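You operate a simulated robot arm through the tools that you are given. There is no shell and no other tool.

The job below is to be done with a simulated two-armed robot. You get a single attempt, and the scene is never put back.

TASK
Wipe up the spill on the panel bench top with the blue rag and put it back.

It is judged by the outcome, as a careful person would: the job done as asked, and still so three seconds after it is handed in. It fails if anything else is knocked over, pushed out of place, dropped, spilled or broken.

THE ROBOT
Two 7-joint arms with two-finger parallel grippers on one trunk, on a base that moves. Base frame: it is fixed to the floor where the robot stands at the start and does not move with it; the origin is under the middle of the robot, x ahead of it, y to its left, z up. Units: mm, rad, N and s.
The left shoulder is at the start at [70, 163, 1045], the right one opposite. With the tool pointing down near the work surface each hand reaches from about 400 to 880 mm from the robot's upright axis, wherever it stands, measured 20 degrees to its own side. Places, roughly: blue rag [2250, 1000, 750]. Payload 3.43 kg a hand.
The TCP of each hand is the grasp point between the finger pads, 34 mm short of the fingertips. In the tool frame z runs along the fingers and y along their closing line. Largest opening 128 mm; finger width 24, thickness 12; the body of the gripper, 48 by 130 mm, starts 96 mm behind the TCP.
Orientation is told as [roll, pitch, yaw] about the base's x, y, z axes, in that order, counted from this pose: with the fingers straight down and closing along the base's y, the tool's x points along the base's -x, its y along +y and its z along -z.

THE INTERFACE
- The arms move only by the tool play_rows. It takes "left_increments", "right_increments" or both (then of equal length, played together; a hand with none holds still); each is a list of rows, each an object (a shift or turn left out is 0, a gripper value left out holds the last) with "translation": the shift along the base's x, y, z in units of 25 mm (1.0 is 25 mm), a list of three; "turn": the turn, a rotation vector about the base's x, y, z in units of 5 degrees (1.0 is 5 degrees), a list of three; "gripper": the gripper command, from -1 (fully open) to 1 (shut), values between in proportion. In form: [{"translation": [x, y, z], "turn": [rx, ry, rz], "gripper": gripper}, ...]. A call has 1 to 20 rows; each row shifts and turns the commanded pose from where the row before left it. A call with a number of a shift or a turn outside -1 to 1 is refused whole. Rows are played at 5 a second. More than 50 mm and 0.15 rad between two rows, or a gripper value outside its range, and nothing of the call is played. A pose out of reach is approached as far as the arm can. The call stops where the force on the tool passes 40 N (or 10 N more than at its start, if that is more) or the arm is blocked; 0.2 s more then pass. Each finger travels about 153 mm/s and halts on what it meets, pressing with about 25 N; the grip force reading is that of the motor and also rises with nothing between the fingers. The clock runs only during rows and for 0.2 s after the last one: add rows that do not move to give the fingers time. The reply holds the time, the measured pose of the TCP, the force on the tool along the base axes, the opening and the grip force, in the units named above and with some noise, with the torque about the TCP (base axes, N m) and any sound that the robot's microphone picked up.
- Cameras (640 x 400 px; columns grow to the right, rows downward): "scene" is now at [142.4, -8.2, 1278.3]; the picture's right is [-0.10, -0.99, 0.00], its down [-0.50, 0.05, -0.86] and it looks along [0.86, -0.09, -0.50] (base axes); focal length 292 px, centre (320, 200). "left" rides on the left gripper at [76, 11, -160] in its tool frame; the picture's right is [-0.15, 0.99, 0.00], its down [-0.88, -0.13, -0.46] and it looks along [-0.45, -0.07, 0.89] (tool axes); focal length 234 px, centre (320, 200). "right" rides on the right gripper at [76, -11, -160] in its tool frame; the picture's right is [0.15, 0.99, 0.00], its down [-0.88, 0.13, -0.46] and it looks along [-0.45, 0.07, 0.89] (tool axes); focal length 234 px, centre (320, 200). There is no depth. A picture from a camera that has moved, and an enlarged one, comes with that camera's place and axes in the base frame and with its lens.
- camera(camera): a new picture of that camera. It takes no simulated time.
- raise_lower(by): slides the trunk up (or, below 0, down) by that many mm; the arms and the scene camera ride with it, the base frame stays. It gives what a move gives, with no picture.
- steer(legs): drives the robot by 1 to 6 legs, each [ahead, left, turn to the left] in mm, mm and rad, along the robot's own axes; the way and the turn of a leg run together, so that a leg with both is an arc; at most 1500 mm and 3.142 rad a leg. The arms and the cameras ride along, it lands a little off, and it stops where it bumps. It gives what a move gives.
- head_to(pan, tilt): turns the head with the scene camera to pan (to the left, within 1.501 rad either way) and tilt (down, from -0.506 to 1.204), counted from straight ahead of the robot. It gives what a move gives.
- close_up(camera, box): a new picture of the part [left, top, right, bottom] of that camera's present view, enlarged. It takes no simulated time.
- close_job(): hands the job in; it is judged then, once.

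Nothing tells you exact positions but the pictures and the camera data. Unless the task says otherwise, let go and move clear before handing in.

The tools are called after "Request:" as a command line: name --argument value ..., lists and objects as JSON in quotes. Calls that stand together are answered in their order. play_rows: Moves the arms, as the interface text tells. Its arguments: {"type":"object","properties":{"left_increments":{"type":"array","items":{"type":"object","properties":{"translation":{"type":"array","items":{"type":"number"}},"turn":{"type":"array","items":{"type":"number"}},"gripper":{"type":"number"}}}},"right_increments":{"type":"array","items":{"type":"object","properties":{"translation":{"type":"array","items":{"type":"number"}},"turn":{"type":"array","items":{"type":"number"}},"gripper":{"type":"number"}}}}},"required":[]} The other tools are called the same way: raise_lower (by) moves the trunk up or down; steer (legs) drives the base; head_to (pan, tilt) turns the head that bears the scene camera; camera (camera) takes a picture; close_up (camera, box) takes an enlarged picture of a part of a camera's view; close_job () hands the job in.

At the start:

```text
time: 0.0
left_eef_pos: [684.9, 230.6, 999.4]
left_tool_rot: [0.001, 0.001, 0.002]
left_ft_force: [0.2, -0.9, -0.1]
left_moment: [0.0, -0.01, -0.04]
left_finger_gap: 128.0
left_gripper_force: 0.0
right_eef_pos: [655.3, -303.4, 1000.2]
right_tool_rot: [0.0, -0.001, 0.001]
right_ft_force: [-0.3, 0.7, 0.5]
right_moment: [-0.01, 0.01, -0.02]
right_finger_gap: 127.8
right_gripper_force: 0.0
trunk travel left (down, up): [-525.0, 415.0]
robot x, y, heading: [1.9, 0.5, 0.002]
head pan, tilt (commanded): [-0.103, 0.525]
```

scene: 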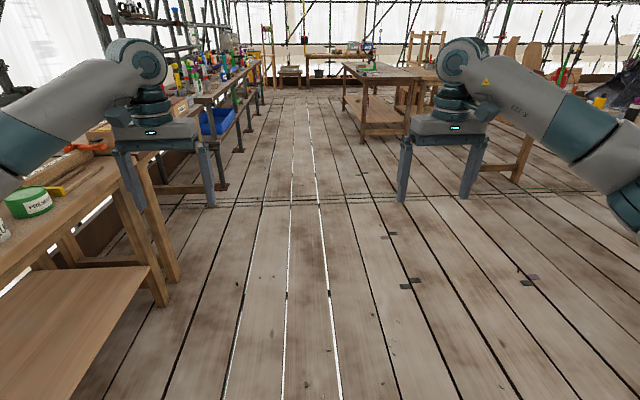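
right: 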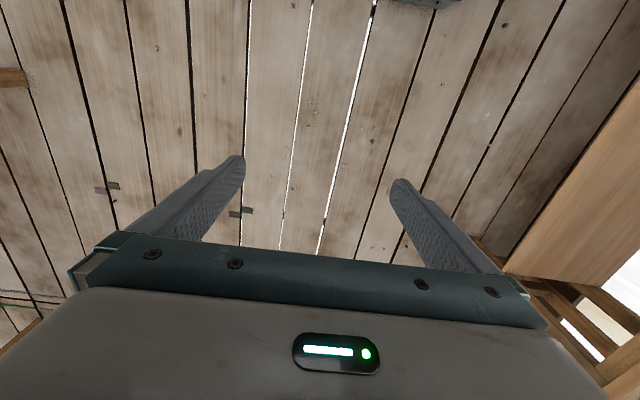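
left: 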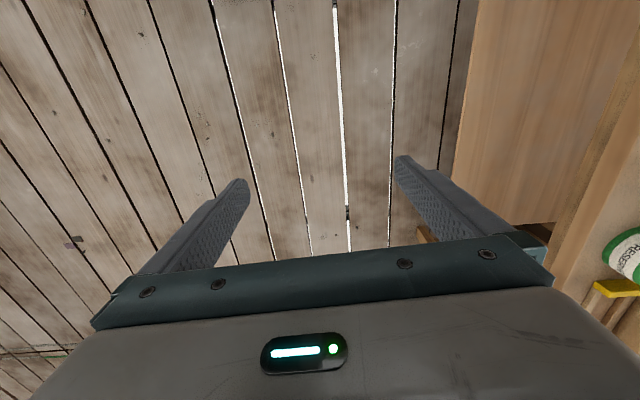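

I see a workshop with benches on the left and right; the rag should be at about [2250, 1000, 750], on the left-hand bench further ahead. I'll look towards it first.

Request:
head_to --pan 0.41 --tilt 0.3

```text
time: 0.9
left_eef_pos: [684.0, 230.1, 998.0]
left_tool_rot: [0.001, -0.001, 0.002]
left_ft_force: [-0.6, 0.4, 0.1]
left_moment: [-0.03, -0.02, -0.03]
left_finger_gap: 128.1
left_gripper_force: 0.1
right_eef_pos: [655.9, -302.2, 999.8]
right_tool_rot: [0.0, 0.0, 0.0]
right_ft_force: [-0.4, 0.0, 0.4]
right_moment: [-0.03, 0.0, 0.0]
right_finger_gap: 127.7
right_gripper_force: 0.0
trunk travel left (down, up): [-525.0, 415.0]
robot x, y, heading: [-0.9, -1.0, -0.001]
head pan, tilt (commanded): [0.41, 0.3]
```

Head is turned toward the rag; now I take a picture and an enlarged one.

Request:
camera --camera "scene"

Request:
close_up --camera "scene" --box '[240, 100, 480, 250]'

```text
taken
camera scene: at [138.2, 38.2, 1299.1], right [0.4, -0.92, 0.0], down [-0.27, -0.12, -0.96], along [0.88, 0.38, -0.3], focal length 292 px, centre (320, 200)
```

scene: 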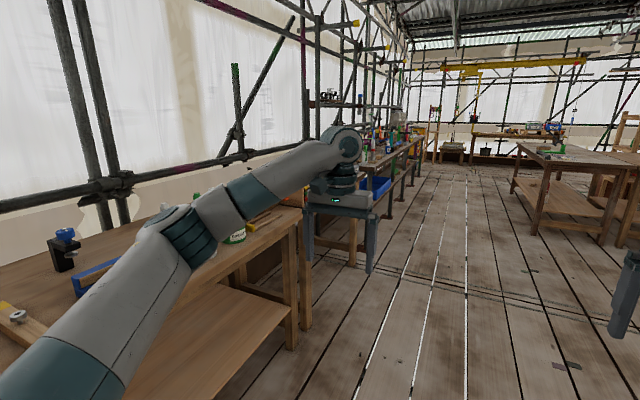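

```text
2.67 times, centred on (360, 175) of scene
camera zoom: at [138.2, 38.2, 1299.1], right [0.4, -0.92, 0.0], down [-0.27, -0.12, -0.96], along [0.88, 0.38, -0.3], focal length 778 px, centre (213, 267)
```

zoom: 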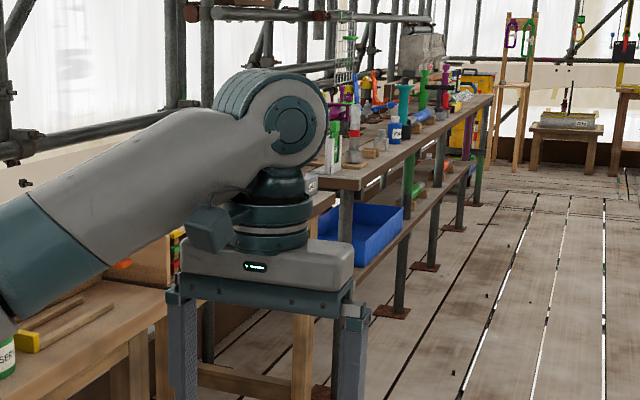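

The rag's place is hidden behind the left gripper, on the second bench beyond the first left-hand one. The aisle ahead is clear, so I'll drive forward down it and look left.

Request:
steer --legs '[[1200, -50, 0]]'

Request:
head_to --pan 0.75 --tilt 0.45

Request:
camera --camera "scene"

```text
time: 7.0
left_eef_pos: [1870.1, 176.4, 998.6]
left_tool_rot: [0.002, 0.001, -0.001]
left_ft_force: [0.1, 0.0, 0.3]
left_moment: [0.0, 0.01, -0.02]
left_finger_gap: 128.0
left_gripper_force: 0.0
right_eef_pos: [1839.1, -356.6, 1000.1]
right_tool_rot: [-0.001, -0.001, -0.005]
right_ft_force: [0.0, 0.0, -0.5]
right_moment: [-0.03, 0.02, -0.02]
right_finger_gap: 128.0
right_gripper_force: 0.0
trunk travel left (down, up): [-525.0, 415.0]
robot x, y, heading: [1186.9, -52.2, -0.005]
head pan, tilt (commanded): [0.41, 0.3]
```

```text
time: 7.8
left_eef_pos: [1870.0, 176.8, 998.4]
left_tool_rot: [0.0, 0.0, -0.003]
left_ft_force: [1.0, -0.3, 0.1]
left_moment: [0.01, -0.01, 0.02]
left_finger_gap: 128.1
left_gripper_force: 0.0
right_eef_pos: [1840.0, -356.9, 1000.0]
right_tool_rot: [0.0, 0.001, -0.004]
right_ft_force: [0.2, -0.5, 0.3]
right_moment: [0.0, 0.01, 0.01]
right_finger_gap: 127.8
right_gripper_force: 0.0
trunk travel left (down, up): [-525.0, 415.0]
robot x, y, heading: [1183.4, -49.0, -0.004]
head pan, tilt (commanded): [0.75, 0.45]
```

```text
taken
camera scene: at [1305.1, 11.7, 1285.2], right [0.68, -0.73, 0.0], down [-0.32, -0.3, -0.9], along [0.66, 0.61, -0.44], focal length 292 px, centre (320, 200)
```

scene: 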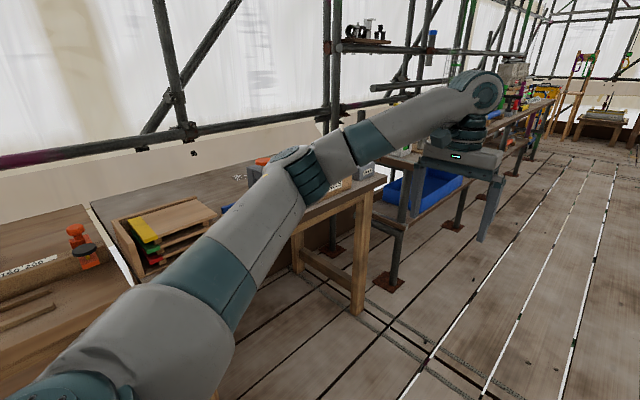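

The rag must be on the second bench (x≈1450–2410, front edge y≈650), hidden by my left arm. I'll drive further ahead, keeping to the right of the aisle, and look left at that bench before turning.

Request:
steer --legs '[[750, -200, 0]]'

Request:
head_to --pan 1.45 --tilt 0.45

Request:
camera --camera "scene"

```text
time: 12.0
left_eef_pos: [2626.9, -36.8, 998.1]
left_tool_rot: [0.001, 0.001, -0.012]
left_ft_force: [-0.8, 0.2, 0.0]
left_moment: [0.02, 0.0, -0.01]
left_finger_gap: 127.9
left_gripper_force: 0.1
right_eef_pos: [2590.7, -569.6, 1000.8]
right_tool_rot: [0.0, 0.0, -0.011]
right_ft_force: [0.7, 0.7, 0.3]
right_moment: [-0.02, 0.01, 0.01]
right_finger_gap: 128.0
right_gripper_force: 0.1
trunk travel left (down, up): [-525.0, 415.0]
robot x, y, heading: [1939.0, -254.5, -0.009]
head pan, tilt (commanded): [0.75, 0.45]
```

```text
time: 13.1
left_eef_pos: [2626.1, -36.2, 998.7]
left_tool_rot: [0.0, 0.0, -0.013]
left_ft_force: [0.7, 0.2, -0.6]
left_moment: [0.03, 0.03, -0.02]
left_finger_gap: 128.0
left_gripper_force: 0.1
right_eef_pos: [2592.0, -570.0, 999.0]
right_tool_rot: [0.001, 0.0, -0.011]
right_ft_force: [0.6, 0.3, -0.2]
right_moment: [0.01, 0.0, 0.02]
right_finger_gap: 128.1
right_gripper_force: 0.1
trunk travel left (down, up): [-525.0, 415.0]
robot x, y, heading: [1940.7, -259.6, -0.015]
head pan, tilt (commanded): [1.45, 0.45]
```

```text
taken
camera scene: at [2005.1, -166.8, 1285.2], right [0.99, -0.13, 0.0], down [-0.06, -0.43, -0.9], along [0.12, 0.89, -0.44], focal length 292 px, centre (320, 200)
```

scene: 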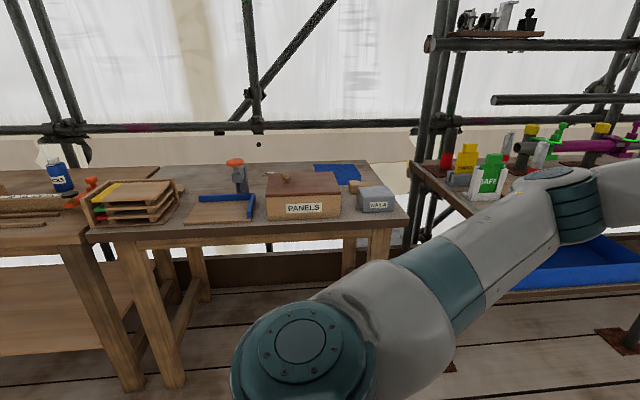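

Request:
close_up --camera "scene" --box '[80, 140, 430, 260]'

Request:
close_up --camera "scene" --box '[240, 140, 420, 252]'

```text
1.83 times, centred on (255, 200) of scene
camera zoom: at [2005.1, -166.8, 1285.2], right [0.99, -0.13, 0.0], down [-0.06, -0.43, -0.9], along [0.12, 0.89, -0.44], focal length 533 px, centre (439, 200)
```

zoom: 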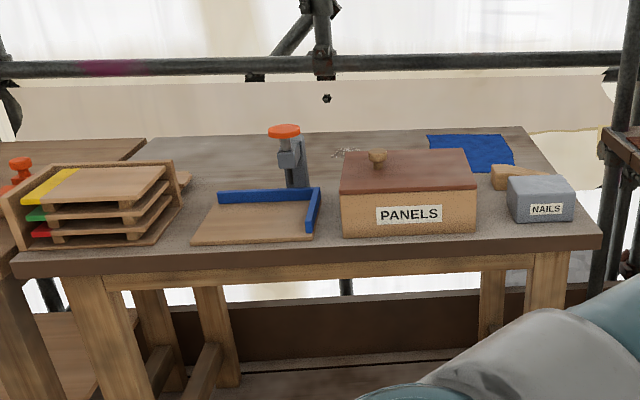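

```text
3.56 times, centred on (330, 196) of scene
camera zoom: at [2005.1, -166.8, 1285.2], right [0.99, -0.13, 0.0], down [-0.06, -0.43, -0.9], along [0.12, 0.89, -0.44], focal length 1037 px, centre (284, 214)
```

zoom: 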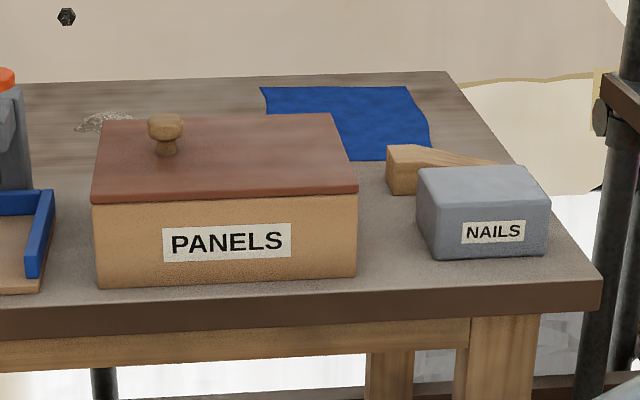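

I can see the panel bench: tray stack, clamp jig, PANELS box, NAILS box, a wood block, the blue rag at the back right, and the greyish spill behind the clamp/box, near x≈1940, y≈1200. I'll turn in place to face the bench (arms stay clear at this distance).

Request:
steer --legs '[[0, 0, 1.58]]'

Request:
head_to --pan -0.1 --tilt 0.5

Request:
camera --camera "scene"

```text
time: 17.3
left_eef_pos: [1714.4, 427.2, 999.8]
left_tool_rot: [0.001, -0.001, 1.563]
left_ft_force: [0.3, -0.2, 0.2]
left_moment: [0.01, 0.01, -0.01]
left_finger_gap: 128.4
left_gripper_force: 0.0
right_eef_pos: [2248.6, 395.9, 999.8]
right_tool_rot: [0.0, 0.0, 1.564]
right_ft_force: [-0.7, 0.5, -0.4]
right_moment: [0.01, 0.03, -0.01]
right_finger_gap: 128.0
right_gripper_force: 0.1
trunk travel left (down, up): [-525.0, 415.0]
robot x, y, heading: [1939.1, -261.3, 1.565]
head pan, tilt (commanded): [1.45, 0.45]
```

```text
time: 18.9
left_eef_pos: [1714.6, 426.9, 997.6]
left_tool_rot: [0.0, 0.0, 1.563]
left_ft_force: [-1.0, -0.2, -0.2]
left_moment: [-0.01, -0.01, 0.0]
left_finger_gap: 128.1
left_gripper_force: 0.1
right_eef_pos: [2248.6, 394.9, 1000.6]
right_tool_rot: [0.0, 0.001, 1.563]
right_ft_force: [0.6, -0.3, -0.1]
right_moment: [0.0, -0.01, 0.05]
right_finger_gap: 128.0
right_gripper_force: 0.0
trunk travel left (down, up): [-525.0, 415.0]
robot x, y, heading: [1936.3, -258.1, 1.563]
head pan, tilt (commanded): [-0.099, 0.499]
```

```text
taken
camera scene: at [1952.4, -116.3, 1280.7], right [0.99, -0.11, 0.0], down [-0.05, -0.48, -0.88], along [0.09, 0.87, -0.48], focal length 292 px, centre (320, 200)
```

scene: 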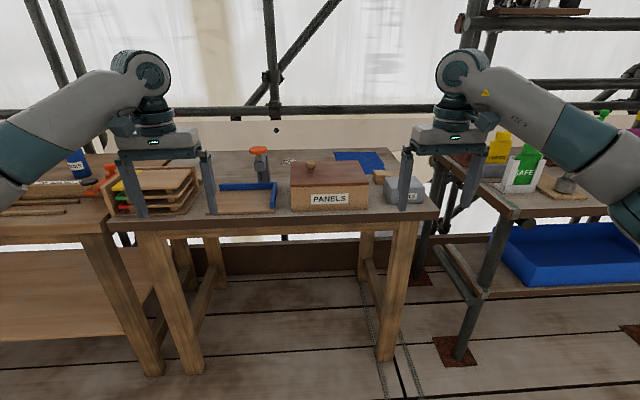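

Now facing the bench; I'll raise the trunk for a better look down on the bench top from a higher viewpoint (and triangulate heights).

Request:
raise_lower --by 300

Request:
camera --camera "scene"

Request:
close_up --camera "scene" --box '[220, 180, 460, 330]'

```text
time: 21.9
left_eef_pos: [1715.6, 427.9, 1298.7]
left_tool_rot: [0.001, -0.001, 1.562]
left_ft_force: [-0.3, -0.2, -0.4]
left_moment: [0.0, 0.03, 0.04]
left_finger_gap: 128.1
left_gripper_force: 0.1
right_eef_pos: [2248.5, 394.8, 1300.6]
right_tool_rot: [0.001, -0.001, 1.562]
right_ft_force: [0.3, 0.3, -1.1]
right_moment: [-0.03, 0.0, 0.01]
right_finger_gap: 128.0
right_gripper_force: 0.1
trunk travel left (down, up): [-825.0, 115.0]
robot x, y, heading: [1938.7, -260.2, 1.564]
head pan, tilt (commanded): [-0.099, 0.499]
```

```text
taken
camera scene: at [1952.5, -116.1, 1580.6], right [0.99, -0.11, 0.0], down [-0.05, -0.48, -0.88], along [0.09, 0.87, -0.48], focal length 292 px, centre (320, 200)
```

scene: 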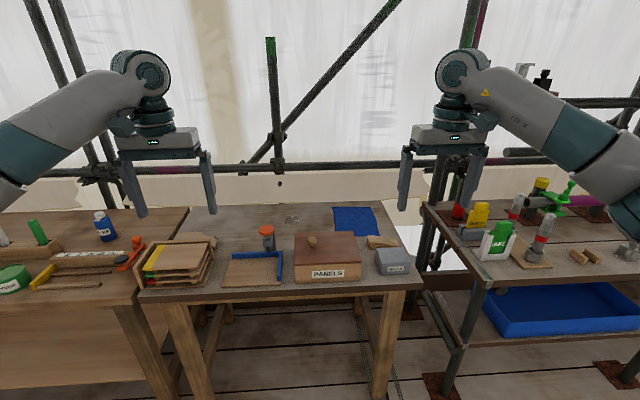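

```text
2.67 times, centred on (340, 255) of scene
camera zoom: at [1952.5, -116.1, 1580.6], right [0.99, -0.11, 0.0], down [-0.05, -0.48, -0.88], along [0.09, 0.87, -0.48], focal length 778 px, centre (267, 53)
```

zoom: 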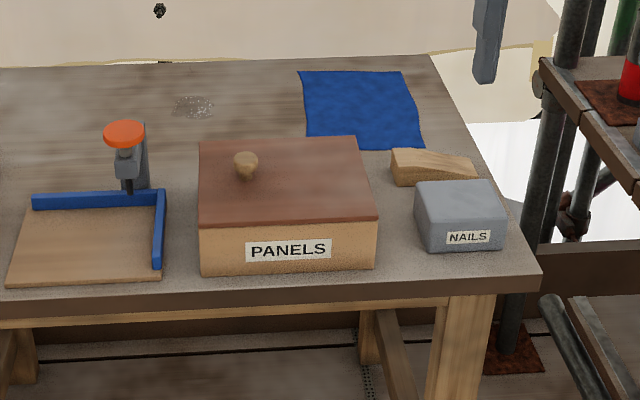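

The bench top is at about z≈795; the rag is centred near [2250, 1090] (about 205×265 mm) and the spill near [1943, 1122] (about 80×70 mm), with the PANELS box and clamp standing in front (tops below ~940). With the hands high at z≈1300 I'll drive closer in stages.

Request:
steer --legs '[[400, 40, 0]]'

Request:
head_to --pan -0.15 --tilt 0.75

Request:
camera --camera "scene"

```text
time: 24.4
left_eef_pos: [1673.6, 823.9, 1298.9]
left_tool_rot: [0.0, 0.0, 1.57]
left_ft_force: [-0.1, 0.5, 0.1]
left_moment: [-0.01, 0.03, 0.0]
left_finger_gap: 128.1
left_gripper_force: 0.1
right_eef_pos: [2206.6, 791.5, 1300.8]
right_tool_rot: [0.001, -0.002, 1.568]
right_ft_force: [-0.3, -0.3, 0.0]
right_moment: [0.01, 0.02, -0.05]
right_finger_gap: 128.0
right_gripper_force: 0.1
trunk travel left (down, up): [-825.0, 115.0]
robot x, y, heading: [1903.1, 140.4, 1.567]
head pan, tilt (commanded): [-0.099, 0.499]
```

```text
time: 25.2
left_eef_pos: [1673.7, 824.8, 1297.8]
left_tool_rot: [-0.001, 0.003, 1.569]
left_ft_force: [0.3, 0.9, -0.5]
left_moment: [-0.02, -0.02, 0.01]
left_finger_gap: 128.0
left_gripper_force: 0.1
right_eef_pos: [2206.3, 794.6, 1300.6]
right_tool_rot: [0.001, -0.001, 1.567]
right_ft_force: [0.3, 0.5, 0.1]
right_moment: [-0.01, -0.02, 0.01]
right_finger_gap: 128.4
right_gripper_force: 0.0
trunk travel left (down, up): [-825.0, 115.0]
robot x, y, heading: [1902.9, 141.4, 1.566]
head pan, tilt (commanded): [-0.15, 0.75]
```

```text
taken
camera scene: at [1916.6, 273.5, 1558.7], right [0.99, -0.15, 0.0], down [-0.1, -0.67, -0.73], along [0.11, 0.72, -0.68], focal length 292 px, centre (320, 200)
```

scene: 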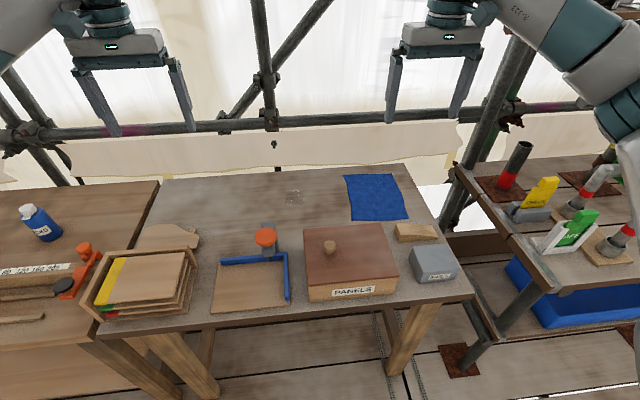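

The whole bench top is in view now. I'll take enlarged views of the rag and the spill to refine their positions.

Request:
close_up --camera "scene" --box '[260, 150, 480, 287]'

Request:
close_up --camera "scene" --box '[240, 165, 340, 227]'

```text
2.91 times, centred on (370, 218) of scene
camera zoom: at [1916.6, 273.5, 1558.7], right [0.99, -0.15, 0.0], down [-0.1, -0.67, -0.73], along [0.11, 0.72, -0.68], focal length 848 px, centre (174, 146)
```

zoom: 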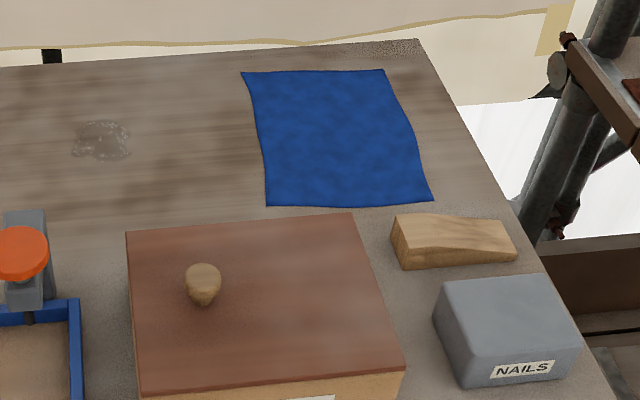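

```text
6.40 times, centred on (290, 196) of scene
camera zoom: at [1916.6, 273.5, 1558.7], right [0.99, -0.15, 0.0], down [-0.1, -0.67, -0.73], along [0.11, 0.72, -0.68], focal length 1866 px, centre (512, 226)
```

zoom: 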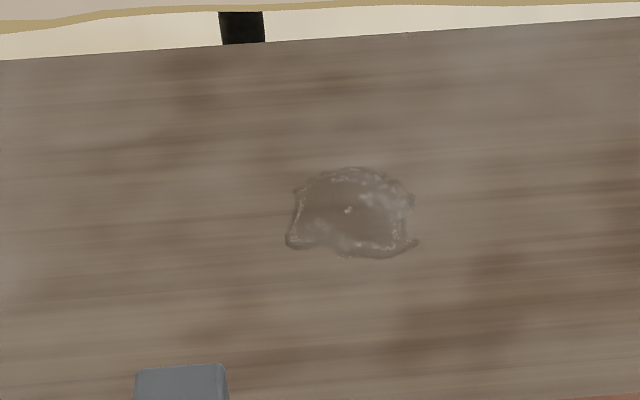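

Refined: rag corners roughly (2160,1206), (2362,1179), (2337,923), (2133,944) with centre ≈(2248,1063); spill spans x≈1909–1988, y≈1055–1135 (for a top at z≈800–810). I'll move closer so the right hand can reach both.

Request:
steer --legs '[[110, 0, 0.004]]'

Request:
camera --camera "scene"

Request:
camera --camera "right"

```text
time: 26.4
left_eef_pos: [1672.9, 930.1, 1299.9]
left_tool_rot: [0.001, -0.001, 1.569]
left_ft_force: [0.4, 0.3, -0.2]
left_moment: [-0.01, 0.02, 0.0]
left_finger_gap: 127.9
left_gripper_force: 0.0
right_eef_pos: [2207.7, 900.1, 1301.9]
right_tool_rot: [0.0, -0.001, 1.566]
right_ft_force: [0.8, -0.4, 0.5]
right_moment: [0.0, -0.02, 0.0]
right_finger_gap: 127.9
right_gripper_force: 0.1
trunk travel left (down, up): [-825.0, 115.0]
robot x, y, heading: [1906.0, 247.4, 1.573]
head pan, tilt (commanded): [-0.15, 0.75]
```

```text
taken
camera scene: at [1916.8, 379.0, 1559.1], right [0.99, -0.15, 0.0], down [-0.1, -0.67, -0.73], along [0.11, 0.72, -0.68], focal length 292 px, centre (320, 200)
```

scene: 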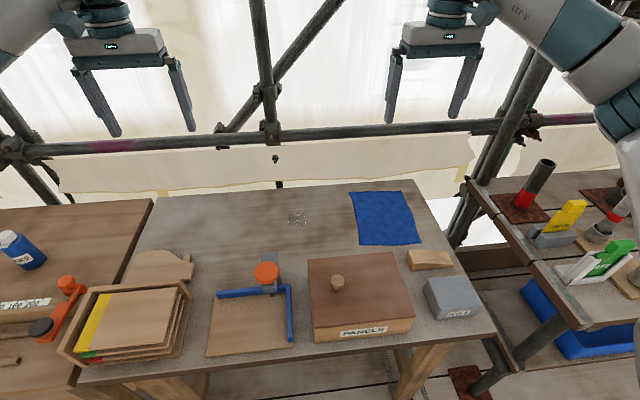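

```text
taken
camera right: at [2218.9, 825.0, 1461.6], right [-0.99, -0.14, 0.0], down [-0.13, 0.88, 0.46], along [-0.07, 0.45, -0.89], focal length 234 px, centre (320, 200)
```

right: 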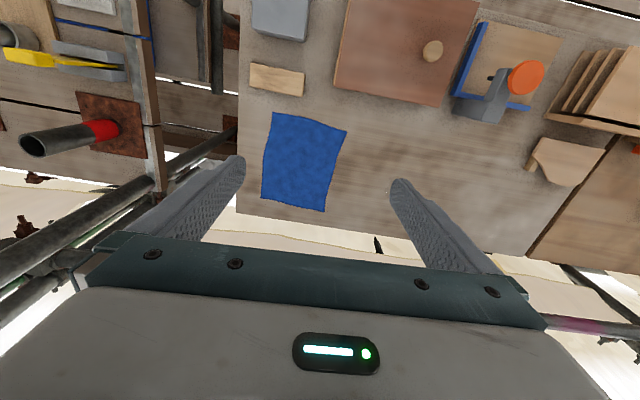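

Views agree well (rag centre ≈[2243,1058], z≈805). Before getting closer I'll look down to check the clearance between my base and the bench front edge.

Request:
head_to --pan 0 --tilt 1.2

Request:
camera --camera "scene"

```text
time: 27.3
left_eef_pos: [1673.7, 932.3, 1298.2]
left_tool_rot: [0.0, 0.001, 1.569]
left_ft_force: [0.7, -0.4, 0.0]
left_moment: [0.0, -0.02, 0.01]
left_finger_gap: 127.8
left_gripper_force: 0.0
right_eef_pos: [2207.9, 901.9, 1299.7]
right_tool_rot: [-0.002, 0.002, 1.567]
right_ft_force: [-0.4, 0.4, -0.1]
right_moment: [0.01, -0.02, -0.02]
right_finger_gap: 128.0
right_gripper_force: 0.1
trunk travel left (down, up): [-825.0, 115.0]
robot x, y, heading: [1902.5, 248.2, 1.567]
head pan, tilt (commanded): [0.0, 1.201]
```

```text
taken
camera scene: at [1904.5, 356.2, 1527.0], right [1.0, 0.0, 0.0], down [0.0, -0.93, -0.36], along [0.0, 0.36, -0.93], focal length 292 px, centre (320, 200)
```

scene: 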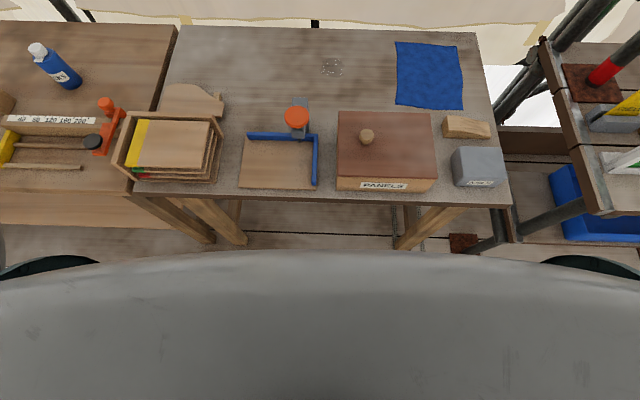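

The bench front edge is at y≈655, my axis at y≈248; my torso sticks out only ~140 mm. The spill is slightly beyond comfortable reach, so I'll creep forward in small steps and watch for any bump.

Request:
steer --legs '[[45, 0, 0]]'

```text
time: 28.2
left_eef_pos: [1674.7, 966.0, 1305.5]
left_tool_rot: [-0.001, -0.008, 1.569]
left_ft_force: [-0.3, -0.8, 0.4]
left_moment: [0.06, 0.0, 0.01]
left_finger_gap: 128.2
left_gripper_force: 0.0
right_eef_pos: [2206.7, 936.6, 1305.4]
right_tool_rot: [0.0, -0.009, 1.568]
right_ft_force: [-0.9, -1.5, -0.3]
right_moment: [0.15, 0.0, 0.0]
right_finger_gap: 128.2
right_gripper_force: 0.1
trunk travel left (down, up): [-825.0, 115.0]
robot x, y, heading: [1900.7, 289.6, 1.564]
head pan, tilt (commanded): [0.0, 1.201]
```

The reply shows a slight tilt of the hands (z +5 mm), which could be a touch or just settling. I'll wait a moment with idle rows and check.

Request:
play_rows --right_increments '[{"translation": [0, 0, 0]}, {"translation": [0, 0, 0]}, {"translation": [0, 0, 0]}]'

Request:
camera --camera "scene"

```text
time: 29.0
left_eef_pos: [1674.7, 979.2, 1299.6]
left_tool_rot: [0.001, 0.0, 1.568]
left_ft_force: [0.3, -0.6, 0.5]
left_moment: [-0.02, 0.01, 0.0]
left_finger_gap: 127.9
left_gripper_force: 0.0
right_eef_pos: [2207.4, 947.5, 1300.1]
right_tool_rot: [-0.001, 0.001, 1.567]
right_ft_force: [0.0, -0.1, -0.4]
right_moment: [-0.05, 0.0, 0.01]
right_finger_gap: 128.1
right_gripper_force: 0.1
trunk travel left (down, up): [-825.0, 115.0]
robot x, y, heading: [1901.7, 292.8, 1.573]
head pan, tilt (commanded): [0.0, 1.201]
```

```text
taken
camera scene: at [1904.6, 401.6, 1526.8], right [1.0, 0.0, 0.0], down [0.0, -0.93, -0.36], along [0.0, 0.36, -0.93], focal length 292 px, centre (320, 200)
```

scene: 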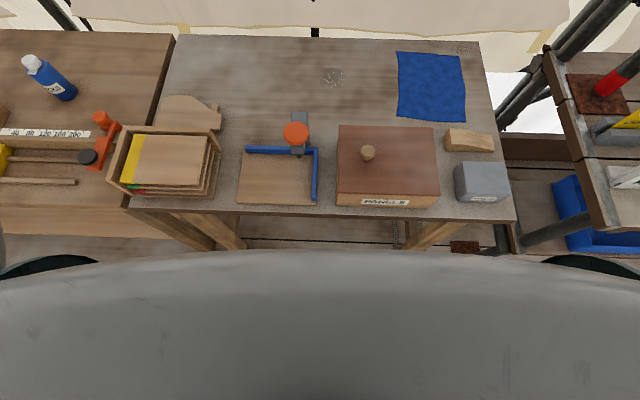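

That was just settling; nothing has moved and my axis is at y≈293. Now I'll lower the trunk by 180 mm so the right arm can reach the bench top, leaving the left hand well above the objects.

Request:
raise_lower --by -180

Request:
head_to --pan -0.2 --tilt 0.9

Request:
camera --camera "scene"

Request:
camera --camera "right"

```text
time: 31.0
left_eef_pos: [1673.5, 976.4, 1119.3]
left_tool_rot: [-0.001, 0.0, 1.568]
left_ft_force: [1.1, 0.4, 0.2]
left_moment: [0.01, -0.02, -0.03]
left_finger_gap: 128.0
left_gripper_force: 0.0
right_eef_pos: [2207.8, 946.9, 1122.4]
right_tool_rot: [0.0, -0.002, 1.568]
right_ft_force: [-0.6, -0.4, 0.9]
right_moment: [0.01, 0.02, 0.0]
right_finger_gap: 128.2
right_gripper_force: 0.1
trunk travel left (down, up): [-645.0, 295.0]
robot x, y, heading: [1903.4, 296.9, 1.568]
head pan, tilt (commanded): [0.0, 1.201]
```

```text
time: 31.8
left_eef_pos: [1673.5, 976.0, 1119.4]
left_tool_rot: [0.0, -0.002, 1.569]
left_ft_force: [0.3, -0.5, -0.5]
left_moment: [0.02, 0.02, -0.04]
left_finger_gap: 128.0
left_gripper_force: 0.0
right_eef_pos: [2207.2, 946.2, 1121.0]
right_tool_rot: [0.001, -0.001, 1.567]
right_ft_force: [-0.6, -0.9, 1.6]
right_moment: [0.01, 0.02, 0.04]
right_finger_gap: 128.0
right_gripper_force: 0.0
trunk travel left (down, up): [-645.0, 295.0]
robot x, y, heading: [1905.1, 291.9, 1.568]
head pan, tilt (commanded): [-0.201, 0.901]
```

```text
taken
camera scene: at [1919.6, 417.5, 1366.8], right [0.98, -0.2, 0.0], down [-0.16, -0.77, -0.62], along [0.13, 0.61, -0.78], focal length 292 px, centre (320, 200)
```

scene: 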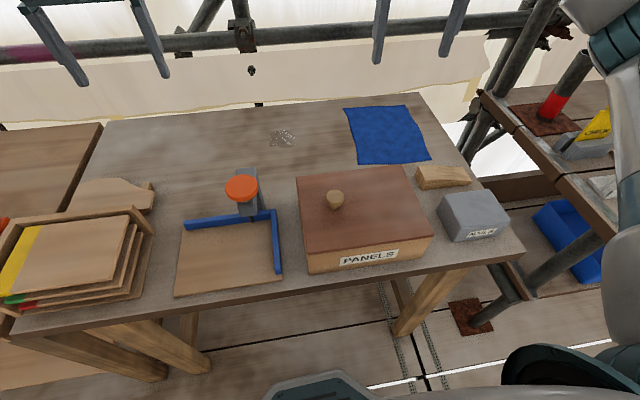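

```text
taken
camera right: at [2219.5, 871.0, 1280.9], right [-0.99, -0.14, 0.0], down [-0.13, 0.88, 0.46], along [-0.07, 0.45, -0.89], focal length 234 px, centre (320, 200)
```

right: 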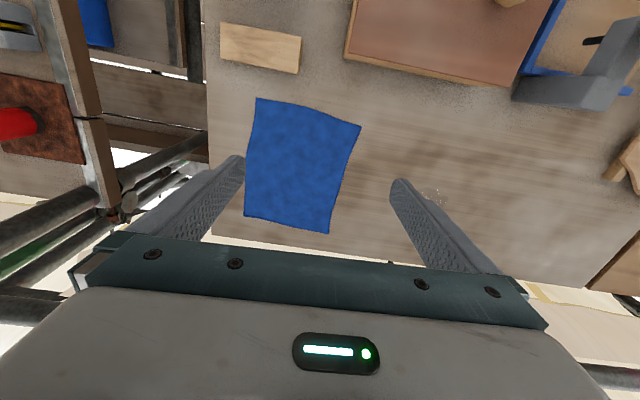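

The rag centre is near [2240, 1058, 805]. I'll bring the right hand above it to z≈900 with the fingers partly closed (~80 mm) ready to pinch a fold.

Request:
play_rows --right_increments '[{"translation": [0.15, 0.5, -0.9], "gripper": -0.25}, {"translation": [0.15, 0.5, -0.9]}, {"translation": [0.15, 0.5, -0.9]}, {"translation": [0.15, 0.5, -0.9]}, {"translation": [0.15, 0.5, -0.9]}, {"translation": [0.15, 0.5, -0.9]}, {"translation": [0.15, 0.5, -0.9]}, {"translation": [0.15, 0.5, -0.9]}, {"translation": [0.1, 0.4, -0.8]}, {"translation": [0, 0, 0]}, {"translation": [0, 0, 0]}]'

Request:
camera --camera "right"

Request:
camera --camera "scene"

```text
time: 34.2
left_eef_pos: [1674.3, 975.7, 1119.6]
left_tool_rot: [-0.002, -0.002, 1.569]
left_ft_force: [0.3, -0.6, -0.4]
left_moment: [0.0, 0.0, 0.05]
left_finger_gap: 127.9
left_gripper_force: 0.0
right_eef_pos: [2240.0, 1056.4, 919.2]
right_tool_rot: [0.001, -0.002, 1.567]
right_ft_force: [-0.2, 0.3, 0.3]
right_moment: [-0.01, 0.01, 0.02]
right_finger_gap: 79.9
right_gripper_force: 0.0
trunk travel left (down, up): [-645.0, 295.0]
robot x, y, heading: [1904.0, 290.8, 1.563]
head pan, tilt (commanded): [-0.201, 0.901]
```

```text
taken
camera right: at [2252.4, 981.6, 1079.4], right [-0.99, -0.14, 0.0], down [-0.13, 0.88, 0.46], along [-0.07, 0.45, -0.89], focal length 234 px, centre (320, 200)
```

right: 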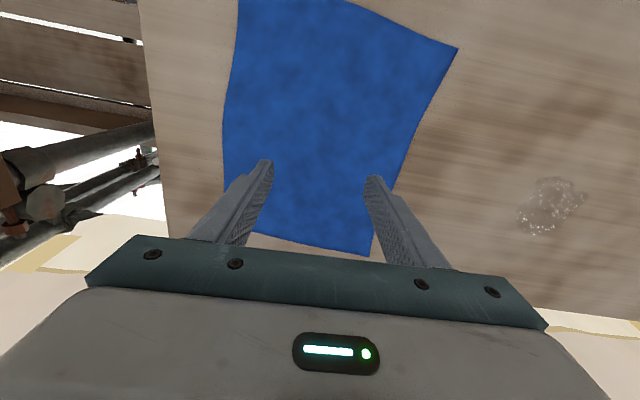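

```text
taken
camera scene: at [1919.6, 417.7, 1366.8], right [0.98, -0.2, 0.0], down [-0.16, -0.77, -0.62], along [0.13, 0.61, -0.78], focal length 292 px, centre (320, 200)
```

scene: 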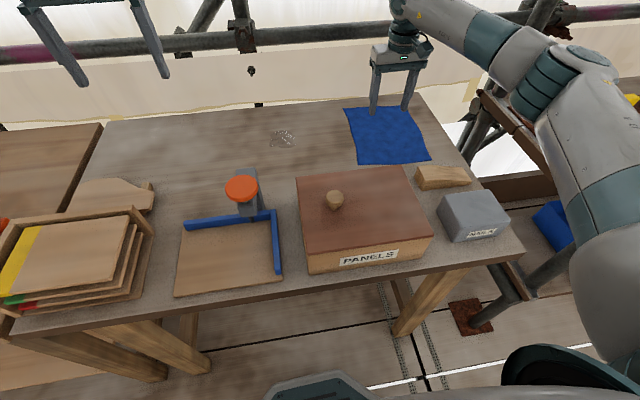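

The hand is well placed over the rag. I'll lower to just above the cloth, then feel for contact in small steps.

Request:
play_rows --right_increments '[{"translation": [0, 0, -0.8]}, {"translation": [0, 0, -0.8]}, {"translation": [0, 0, -0.7]}, {"translation": [0, 0, 0]}, {"translation": [0, 0, -0.2]}, {"translation": [0, 0, -0.2]}, {"translation": [0, 0, 0]}]'

Request:
camera --camera "right"

Request:
close_up --camera "scene" --box '[320, 40, 480, 180]'

```text
time: 35.8
left_eef_pos: [1673.4, 976.4, 1120.6]
left_tool_rot: [0.001, -0.003, 1.57]
left_ft_force: [-0.1, 0.3, 0.6]
left_moment: [0.0, -0.02, 0.0]
left_finger_gap: 127.9
left_gripper_force: 0.1
right_eef_pos: [2240.2, 1057.0, 855.3]
right_tool_rot: [0.001, -0.002, 1.567]
right_ft_force: [1.3, 0.8, 7.2]
right_moment: [0.02, 0.1, -0.02]
right_finger_gap: 80.0
right_gripper_force: 0.1
trunk travel left (down, up): [-645.0, 295.0]
robot x, y, heading: [1896.1, 295.4, 1.57]
head pan, tilt (commanded): [-0.201, 0.901]
```

```text
taken
camera right: at [2251.7, 981.3, 1015.3], right [-0.99, -0.14, 0.0], down [-0.13, 0.88, 0.46], along [-0.07, 0.45, -0.89], focal length 234 px, centre (320, 200)
```

right: 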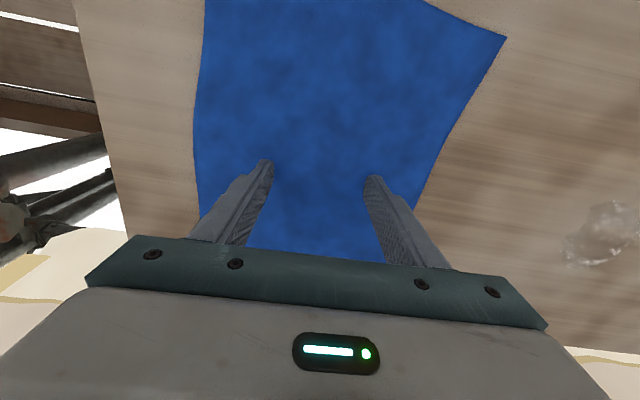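

```text
2.86 times, centred on (400, 110) of scene
camera zoom: at [1919.5, 416.6, 1367.0], right [0.98, -0.2, 0.0], down [-0.16, -0.77, -0.62], along [0.13, 0.61, -0.78], focal length 833 px, centre (91, 457)
```

zoom: 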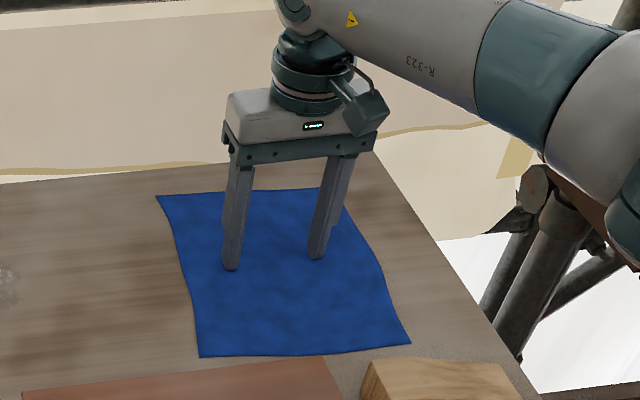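

The fingertips touch the cloth at TCP z≈855 with about 7 N. Now I close the fingers to pinch a fold.

Request:
play_rows --right_increments '[{"gripper": 0.4}, {"gripper": 1.0}, {"gripper": 1.0}, {"gripper": 1.0}, {"gripper": 1.0}]'

Request:
camera --camera "right"

Request:
close_up --camera "scene" --box '[320, 40, 480, 180]'

```text
time: 37.0
left_eef_pos: [1674.2, 975.1, 1120.2]
left_tool_rot: [0.001, -0.004, 1.569]
left_ft_force: [-0.6, 0.2, 0.2]
left_moment: [-0.04, 0.02, -0.05]
left_finger_gap: 127.8
left_gripper_force: 0.0
right_eef_pos: [2239.4, 1055.2, 855.5]
right_tool_rot: [0.0, -0.003, 1.568]
right_ft_force: [1.7, 2.2, 12.0]
right_moment: [0.0, -0.07, 0.0]
right_finger_gap: 2.3
right_gripper_force: 24.9
trunk travel left (down, up): [-645.0, 295.0]
robot x, y, heading: [1903.4, 290.5, 1.565]
head pan, tilt (commanded): [-0.201, 0.901]
```

```text
taken
camera right: at [2251.3, 980.9, 1015.2], right [-0.99, -0.14, 0.0], down [-0.13, 0.88, 0.46], along [-0.07, 0.45, -0.89], focal length 234 px, centre (320, 200)
```

right: 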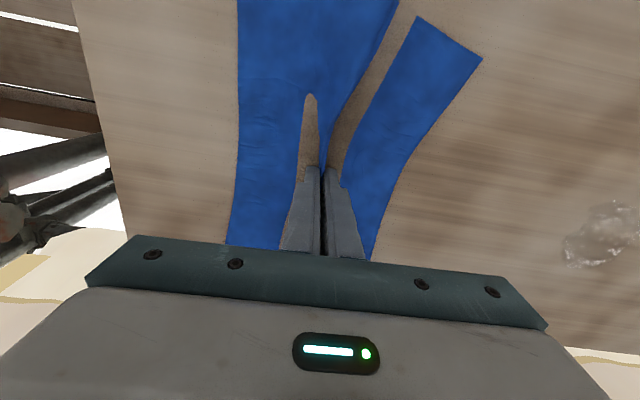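

```text
2.86 times, centred on (400, 110) of scene
camera zoom: at [1919.1, 416.1, 1367.0], right [0.98, -0.2, 0.0], down [-0.16, -0.77, -0.62], along [0.13, 0.61, -0.78], focal length 833 px, centre (91, 457)
```

zoom: 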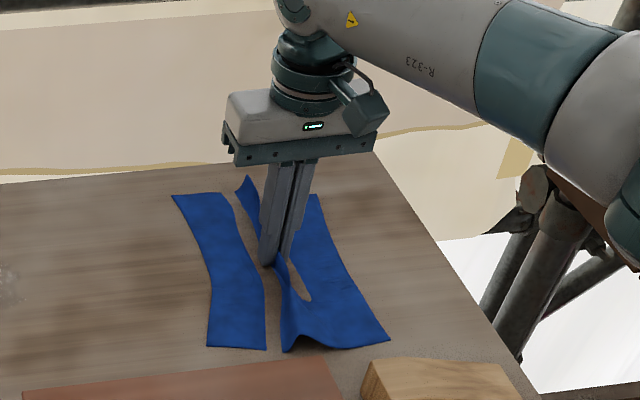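

The fingers closed to 2.3 mm with a fold seemingly between them; parts of the cloth seem pressed down out of sight. I'll lift a little to check that it's held.

Request:
play_rows --right_increments '[{"translation": [0, 0, 0.4]}, {"translation": [0, 0, 0.4]}, {"translation": [0, 0, 0.4]}, {"translation": [0, 0, 0]}, {"translation": [0, 0, 0]}]'

Request:
camera --camera "right"

Request:
close_up --camera "scene" --box '[320, 40, 480, 180]'

```text
time: 38.2
left_eef_pos: [1674.0, 977.0, 1119.0]
left_tool_rot: [-0.002, -0.002, 1.569]
left_ft_force: [0.7, 0.1, 0.6]
left_moment: [0.0, -0.01, 0.01]
left_finger_gap: 127.7
left_gripper_force: 0.0
right_eef_pos: [2240.0, 1054.5, 883.1]
right_tool_rot: [0.0, -0.003, 1.567]
right_ft_force: [-0.2, 0.6, -0.4]
right_moment: [0.01, 0.01, 0.02]
right_finger_gap: 2.4
right_gripper_force: 25.2
trunk travel left (down, up): [-645.0, 295.0]
robot x, y, heading: [1898.5, 288.9, 1.564]
head pan, tilt (commanded): [-0.201, 0.901]
```

```text
taken
camera right: at [2251.5, 980.5, 1043.2], right [-0.99, -0.14, 0.0], down [-0.13, 0.88, 0.46], along [-0.07, 0.45, -0.89], focal length 234 px, centre (320, 200)
```

right: 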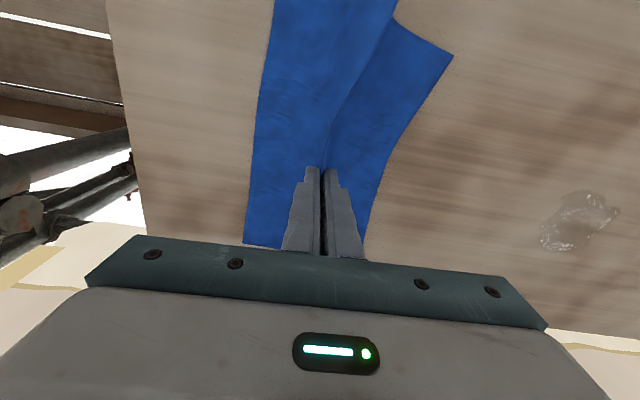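

```text
2.86 times, centred on (400, 110) of scene
camera zoom: at [1919.6, 417.4, 1366.8], right [0.98, -0.2, 0.0], down [-0.16, -0.77, -0.62], along [0.13, 0.61, -0.78], focal length 833 px, centre (91, 457)
```

zoom: 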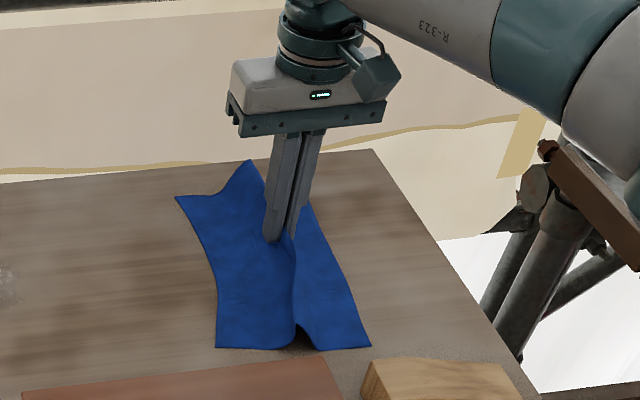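

The cloth is firmly held by a fold. I'll carry it left, low over the bench, to just short of the spill, then look again to refine the spill's position.

Request:
play_rows --right_increments '[{"translation": [-0.6, 0, 0.2]}, {"translation": [-0.9, 0.1, 0.2]}, {"translation": [-0.9, 0.1, 0]}, {"translation": [-0.9, 0.1, 0]}, {"translation": [-0.9, 0.1, 0]}, {"translation": [-0.9, 0.1, 0]}, {"translation": [-0.6, 0, 0]}, {"translation": [0, 0, 0]}]'

Request:
camera --camera "right"

Request:
camera --camera "scene"

```text
time: 40.0
left_eef_pos: [1673.7, 978.0, 1120.7]
left_tool_rot: [0.0, -0.002, 1.569]
left_ft_force: [-0.5, 0.7, 0.2]
left_moment: [0.0, 0.0, -0.02]
left_finger_gap: 128.1
left_gripper_force: 0.0
right_eef_pos: [2098.8, 1069.2, 894.3]
right_tool_rot: [-0.001, -0.001, 1.566]
right_ft_force: [0.3, 0.0, -0.8]
right_moment: [-0.04, 0.01, 0.05]
right_finger_gap: 2.5
right_gripper_force: 25.1
trunk travel left (down, up): [-645.0, 295.0]
robot x, y, heading: [1905.0, 293.9, 1.566]
head pan, tilt (commanded): [-0.201, 0.901]
```

```text
taken
camera right: at [2109.7, 993.9, 1053.4], right [-0.99, -0.14, 0.0], down [-0.13, 0.88, 0.46], along [-0.07, 0.45, -0.89], focal length 234 px, centre (320, 200)
```

right: 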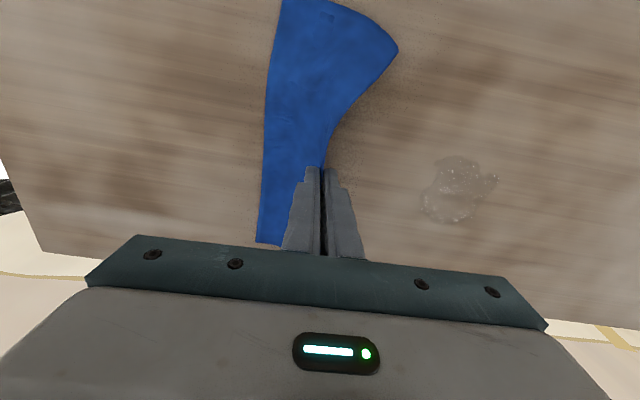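

```text
taken
camera scene: at [1920.0, 417.4, 1366.8], right [0.98, -0.2, 0.0], down [-0.16, -0.77, -0.62], along [0.13, 0.61, -0.78], focal length 292 px, centre (320, 200)
```

scene: 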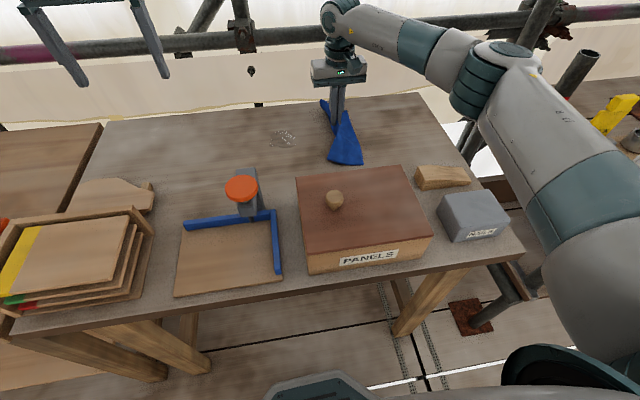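

The spill now measures x≈1895–1985, y≈1045–1130. I'll lower the rag onto the bench just right of it and make a first wiping stroke to the left with light pressure.

Request:
play_rows --right_increments '[{"translation": [-0.8, -0.1, -0.5]}, {"translation": [-0.8, -0.1, -0.5]}, {"translation": [-0.7, -0.1, -0.4]}, {"translation": [0, 0, -0.2]}, {"translation": [0, 0, 0]}, {"translation": [-0.6, 0, 0]}, {"translation": [-0.6, 0, 0]}, {"translation": [-0.6, 0, 0]}]'

Request:
camera --camera "right"

Request:
close_up --camera "scene" --box '[200, 60, 400, 190]'

```text
time: 41.8
left_eef_pos: [1673.3, 972.6, 1122.2]
left_tool_rot: [0.001, -0.004, 1.566]
left_ft_force: [1.0, 0.0, 0.5]
left_moment: [-0.03, 0.0, 0.0]
left_finger_gap: 127.9
left_gripper_force: 0.0
right_eef_pos: [1998.0, 1059.1, 856.7]
right_tool_rot: [0.001, -0.006, 1.567]
right_ft_force: [5.1, 1.6, 23.7]
right_moment: [0.01, -0.75, 0.03]
right_finger_gap: 2.4
right_gripper_force: 24.9
trunk travel left (down, up): [-645.0, 295.0]
robot x, y, heading: [1906.6, 292.8, 1.569]
head pan, tilt (commanded): [-0.201, 0.901]
```

```text
taken
camera right: at [2008.0, 983.6, 1015.9], right [-0.99, -0.14, 0.0], down [-0.13, 0.88, 0.46], along [-0.06, 0.46, -0.89], focal length 234 px, centre (320, 200)
```

right: 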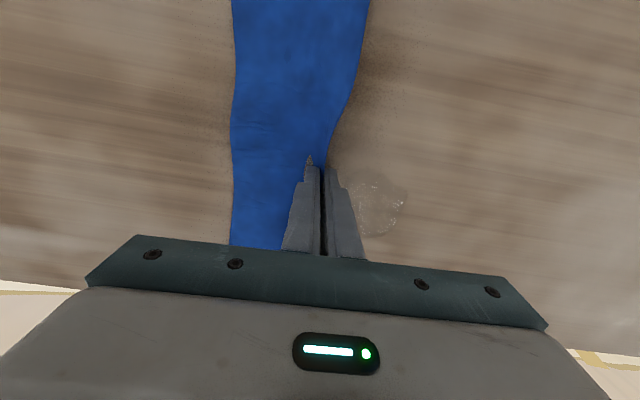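

```text
3.08 times, centred on (300, 125) of scene
camera zoom: at [1919.4, 414.2, 1367.3], right [0.98, -0.2, 0.0], down [-0.16, -0.77, -0.62], along [0.13, 0.61, -0.78], focal length 897 px, centre (382, 431)
```

zoom: 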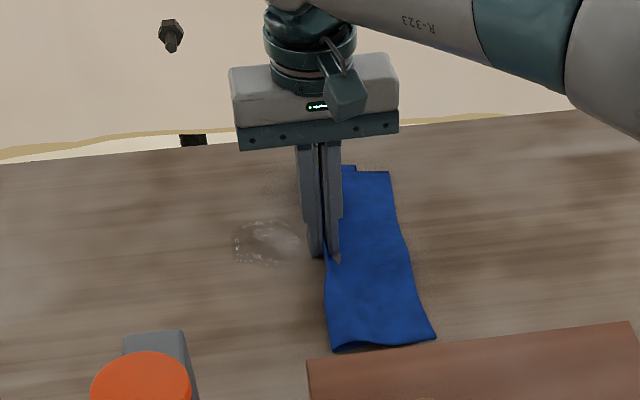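

The rag is on the bench with about 24 N of pressure, a bit more than needed; I'll ease by ~2.5 mm and continue the stroke left across the spill.

Request:
play_rows --right_increments '[{"translation": [-0.3, 0, 0.1]}, {"translation": [-0.6, 0, 0]}, {"translation": [-0.6, 0, 0]}, {"translation": [-0.6, 0, 0]}, {"translation": [-0.6, 0, 0]}, {"translation": [-0.6, 0, 0]}, {"translation": [-0.6, 0, 0]}, {"translation": [-0.6, 0, 0]}, {"translation": [-0.3, 0, 0]}]'

Request:
camera --camera "right"

Request:
close_up --camera "scene" --box '[200, 60, 400, 190]'

```text
time: 43.8
left_eef_pos: [1673.6, 974.3, 1120.8]
left_tool_rot: [0.0, -0.001, 1.57]
left_ft_force: [-0.3, 1.2, 0.5]
left_moment: [0.01, 0.0, -0.01]
left_finger_gap: 128.1
left_gripper_force: 0.0
right_eef_pos: [1874.9, 1059.6, 856.8]
right_tool_rot: [-0.001, -0.003, 1.566]
right_ft_force: [4.1, -1.1, 11.7]
right_moment: [-0.02, -0.4, -0.04]
right_finger_gap: 2.3
right_gripper_force: 25.1
trunk travel left (down, up): [-645.0, 295.0]
robot x, y, heading: [1899.2, 287.9, 1.567]
head pan, tilt (commanded): [-0.201, 0.901]
```

```text
taken
camera right: at [1887.0, 984.1, 1016.4], right [-0.99, -0.14, 0.0], down [-0.13, 0.88, 0.46], along [-0.07, 0.45, -0.89], focal length 234 px, centre (320, 200)
```

right: 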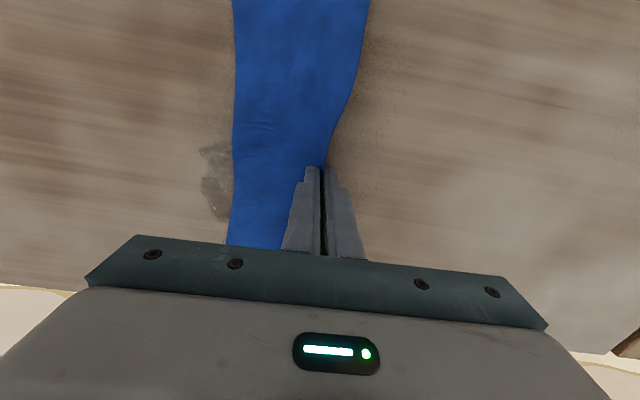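

```text
3.08 times, centred on (300, 125) of scene
camera zoom: at [1920.0, 415.8, 1367.0], right [0.98, -0.2, 0.0], down [-0.16, -0.77, -0.62], along [0.13, 0.61, -0.78], focal length 897 px, centre (382, 431)
```

zoom: 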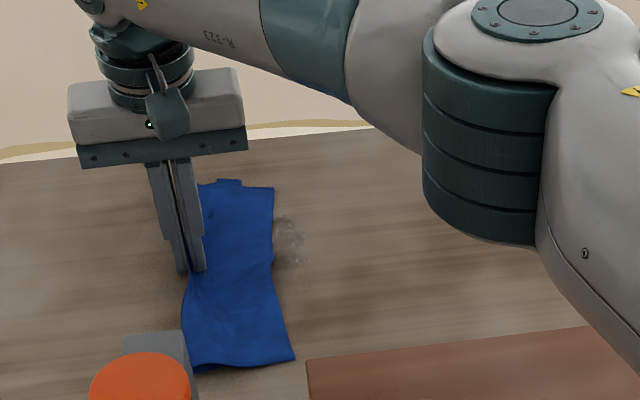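

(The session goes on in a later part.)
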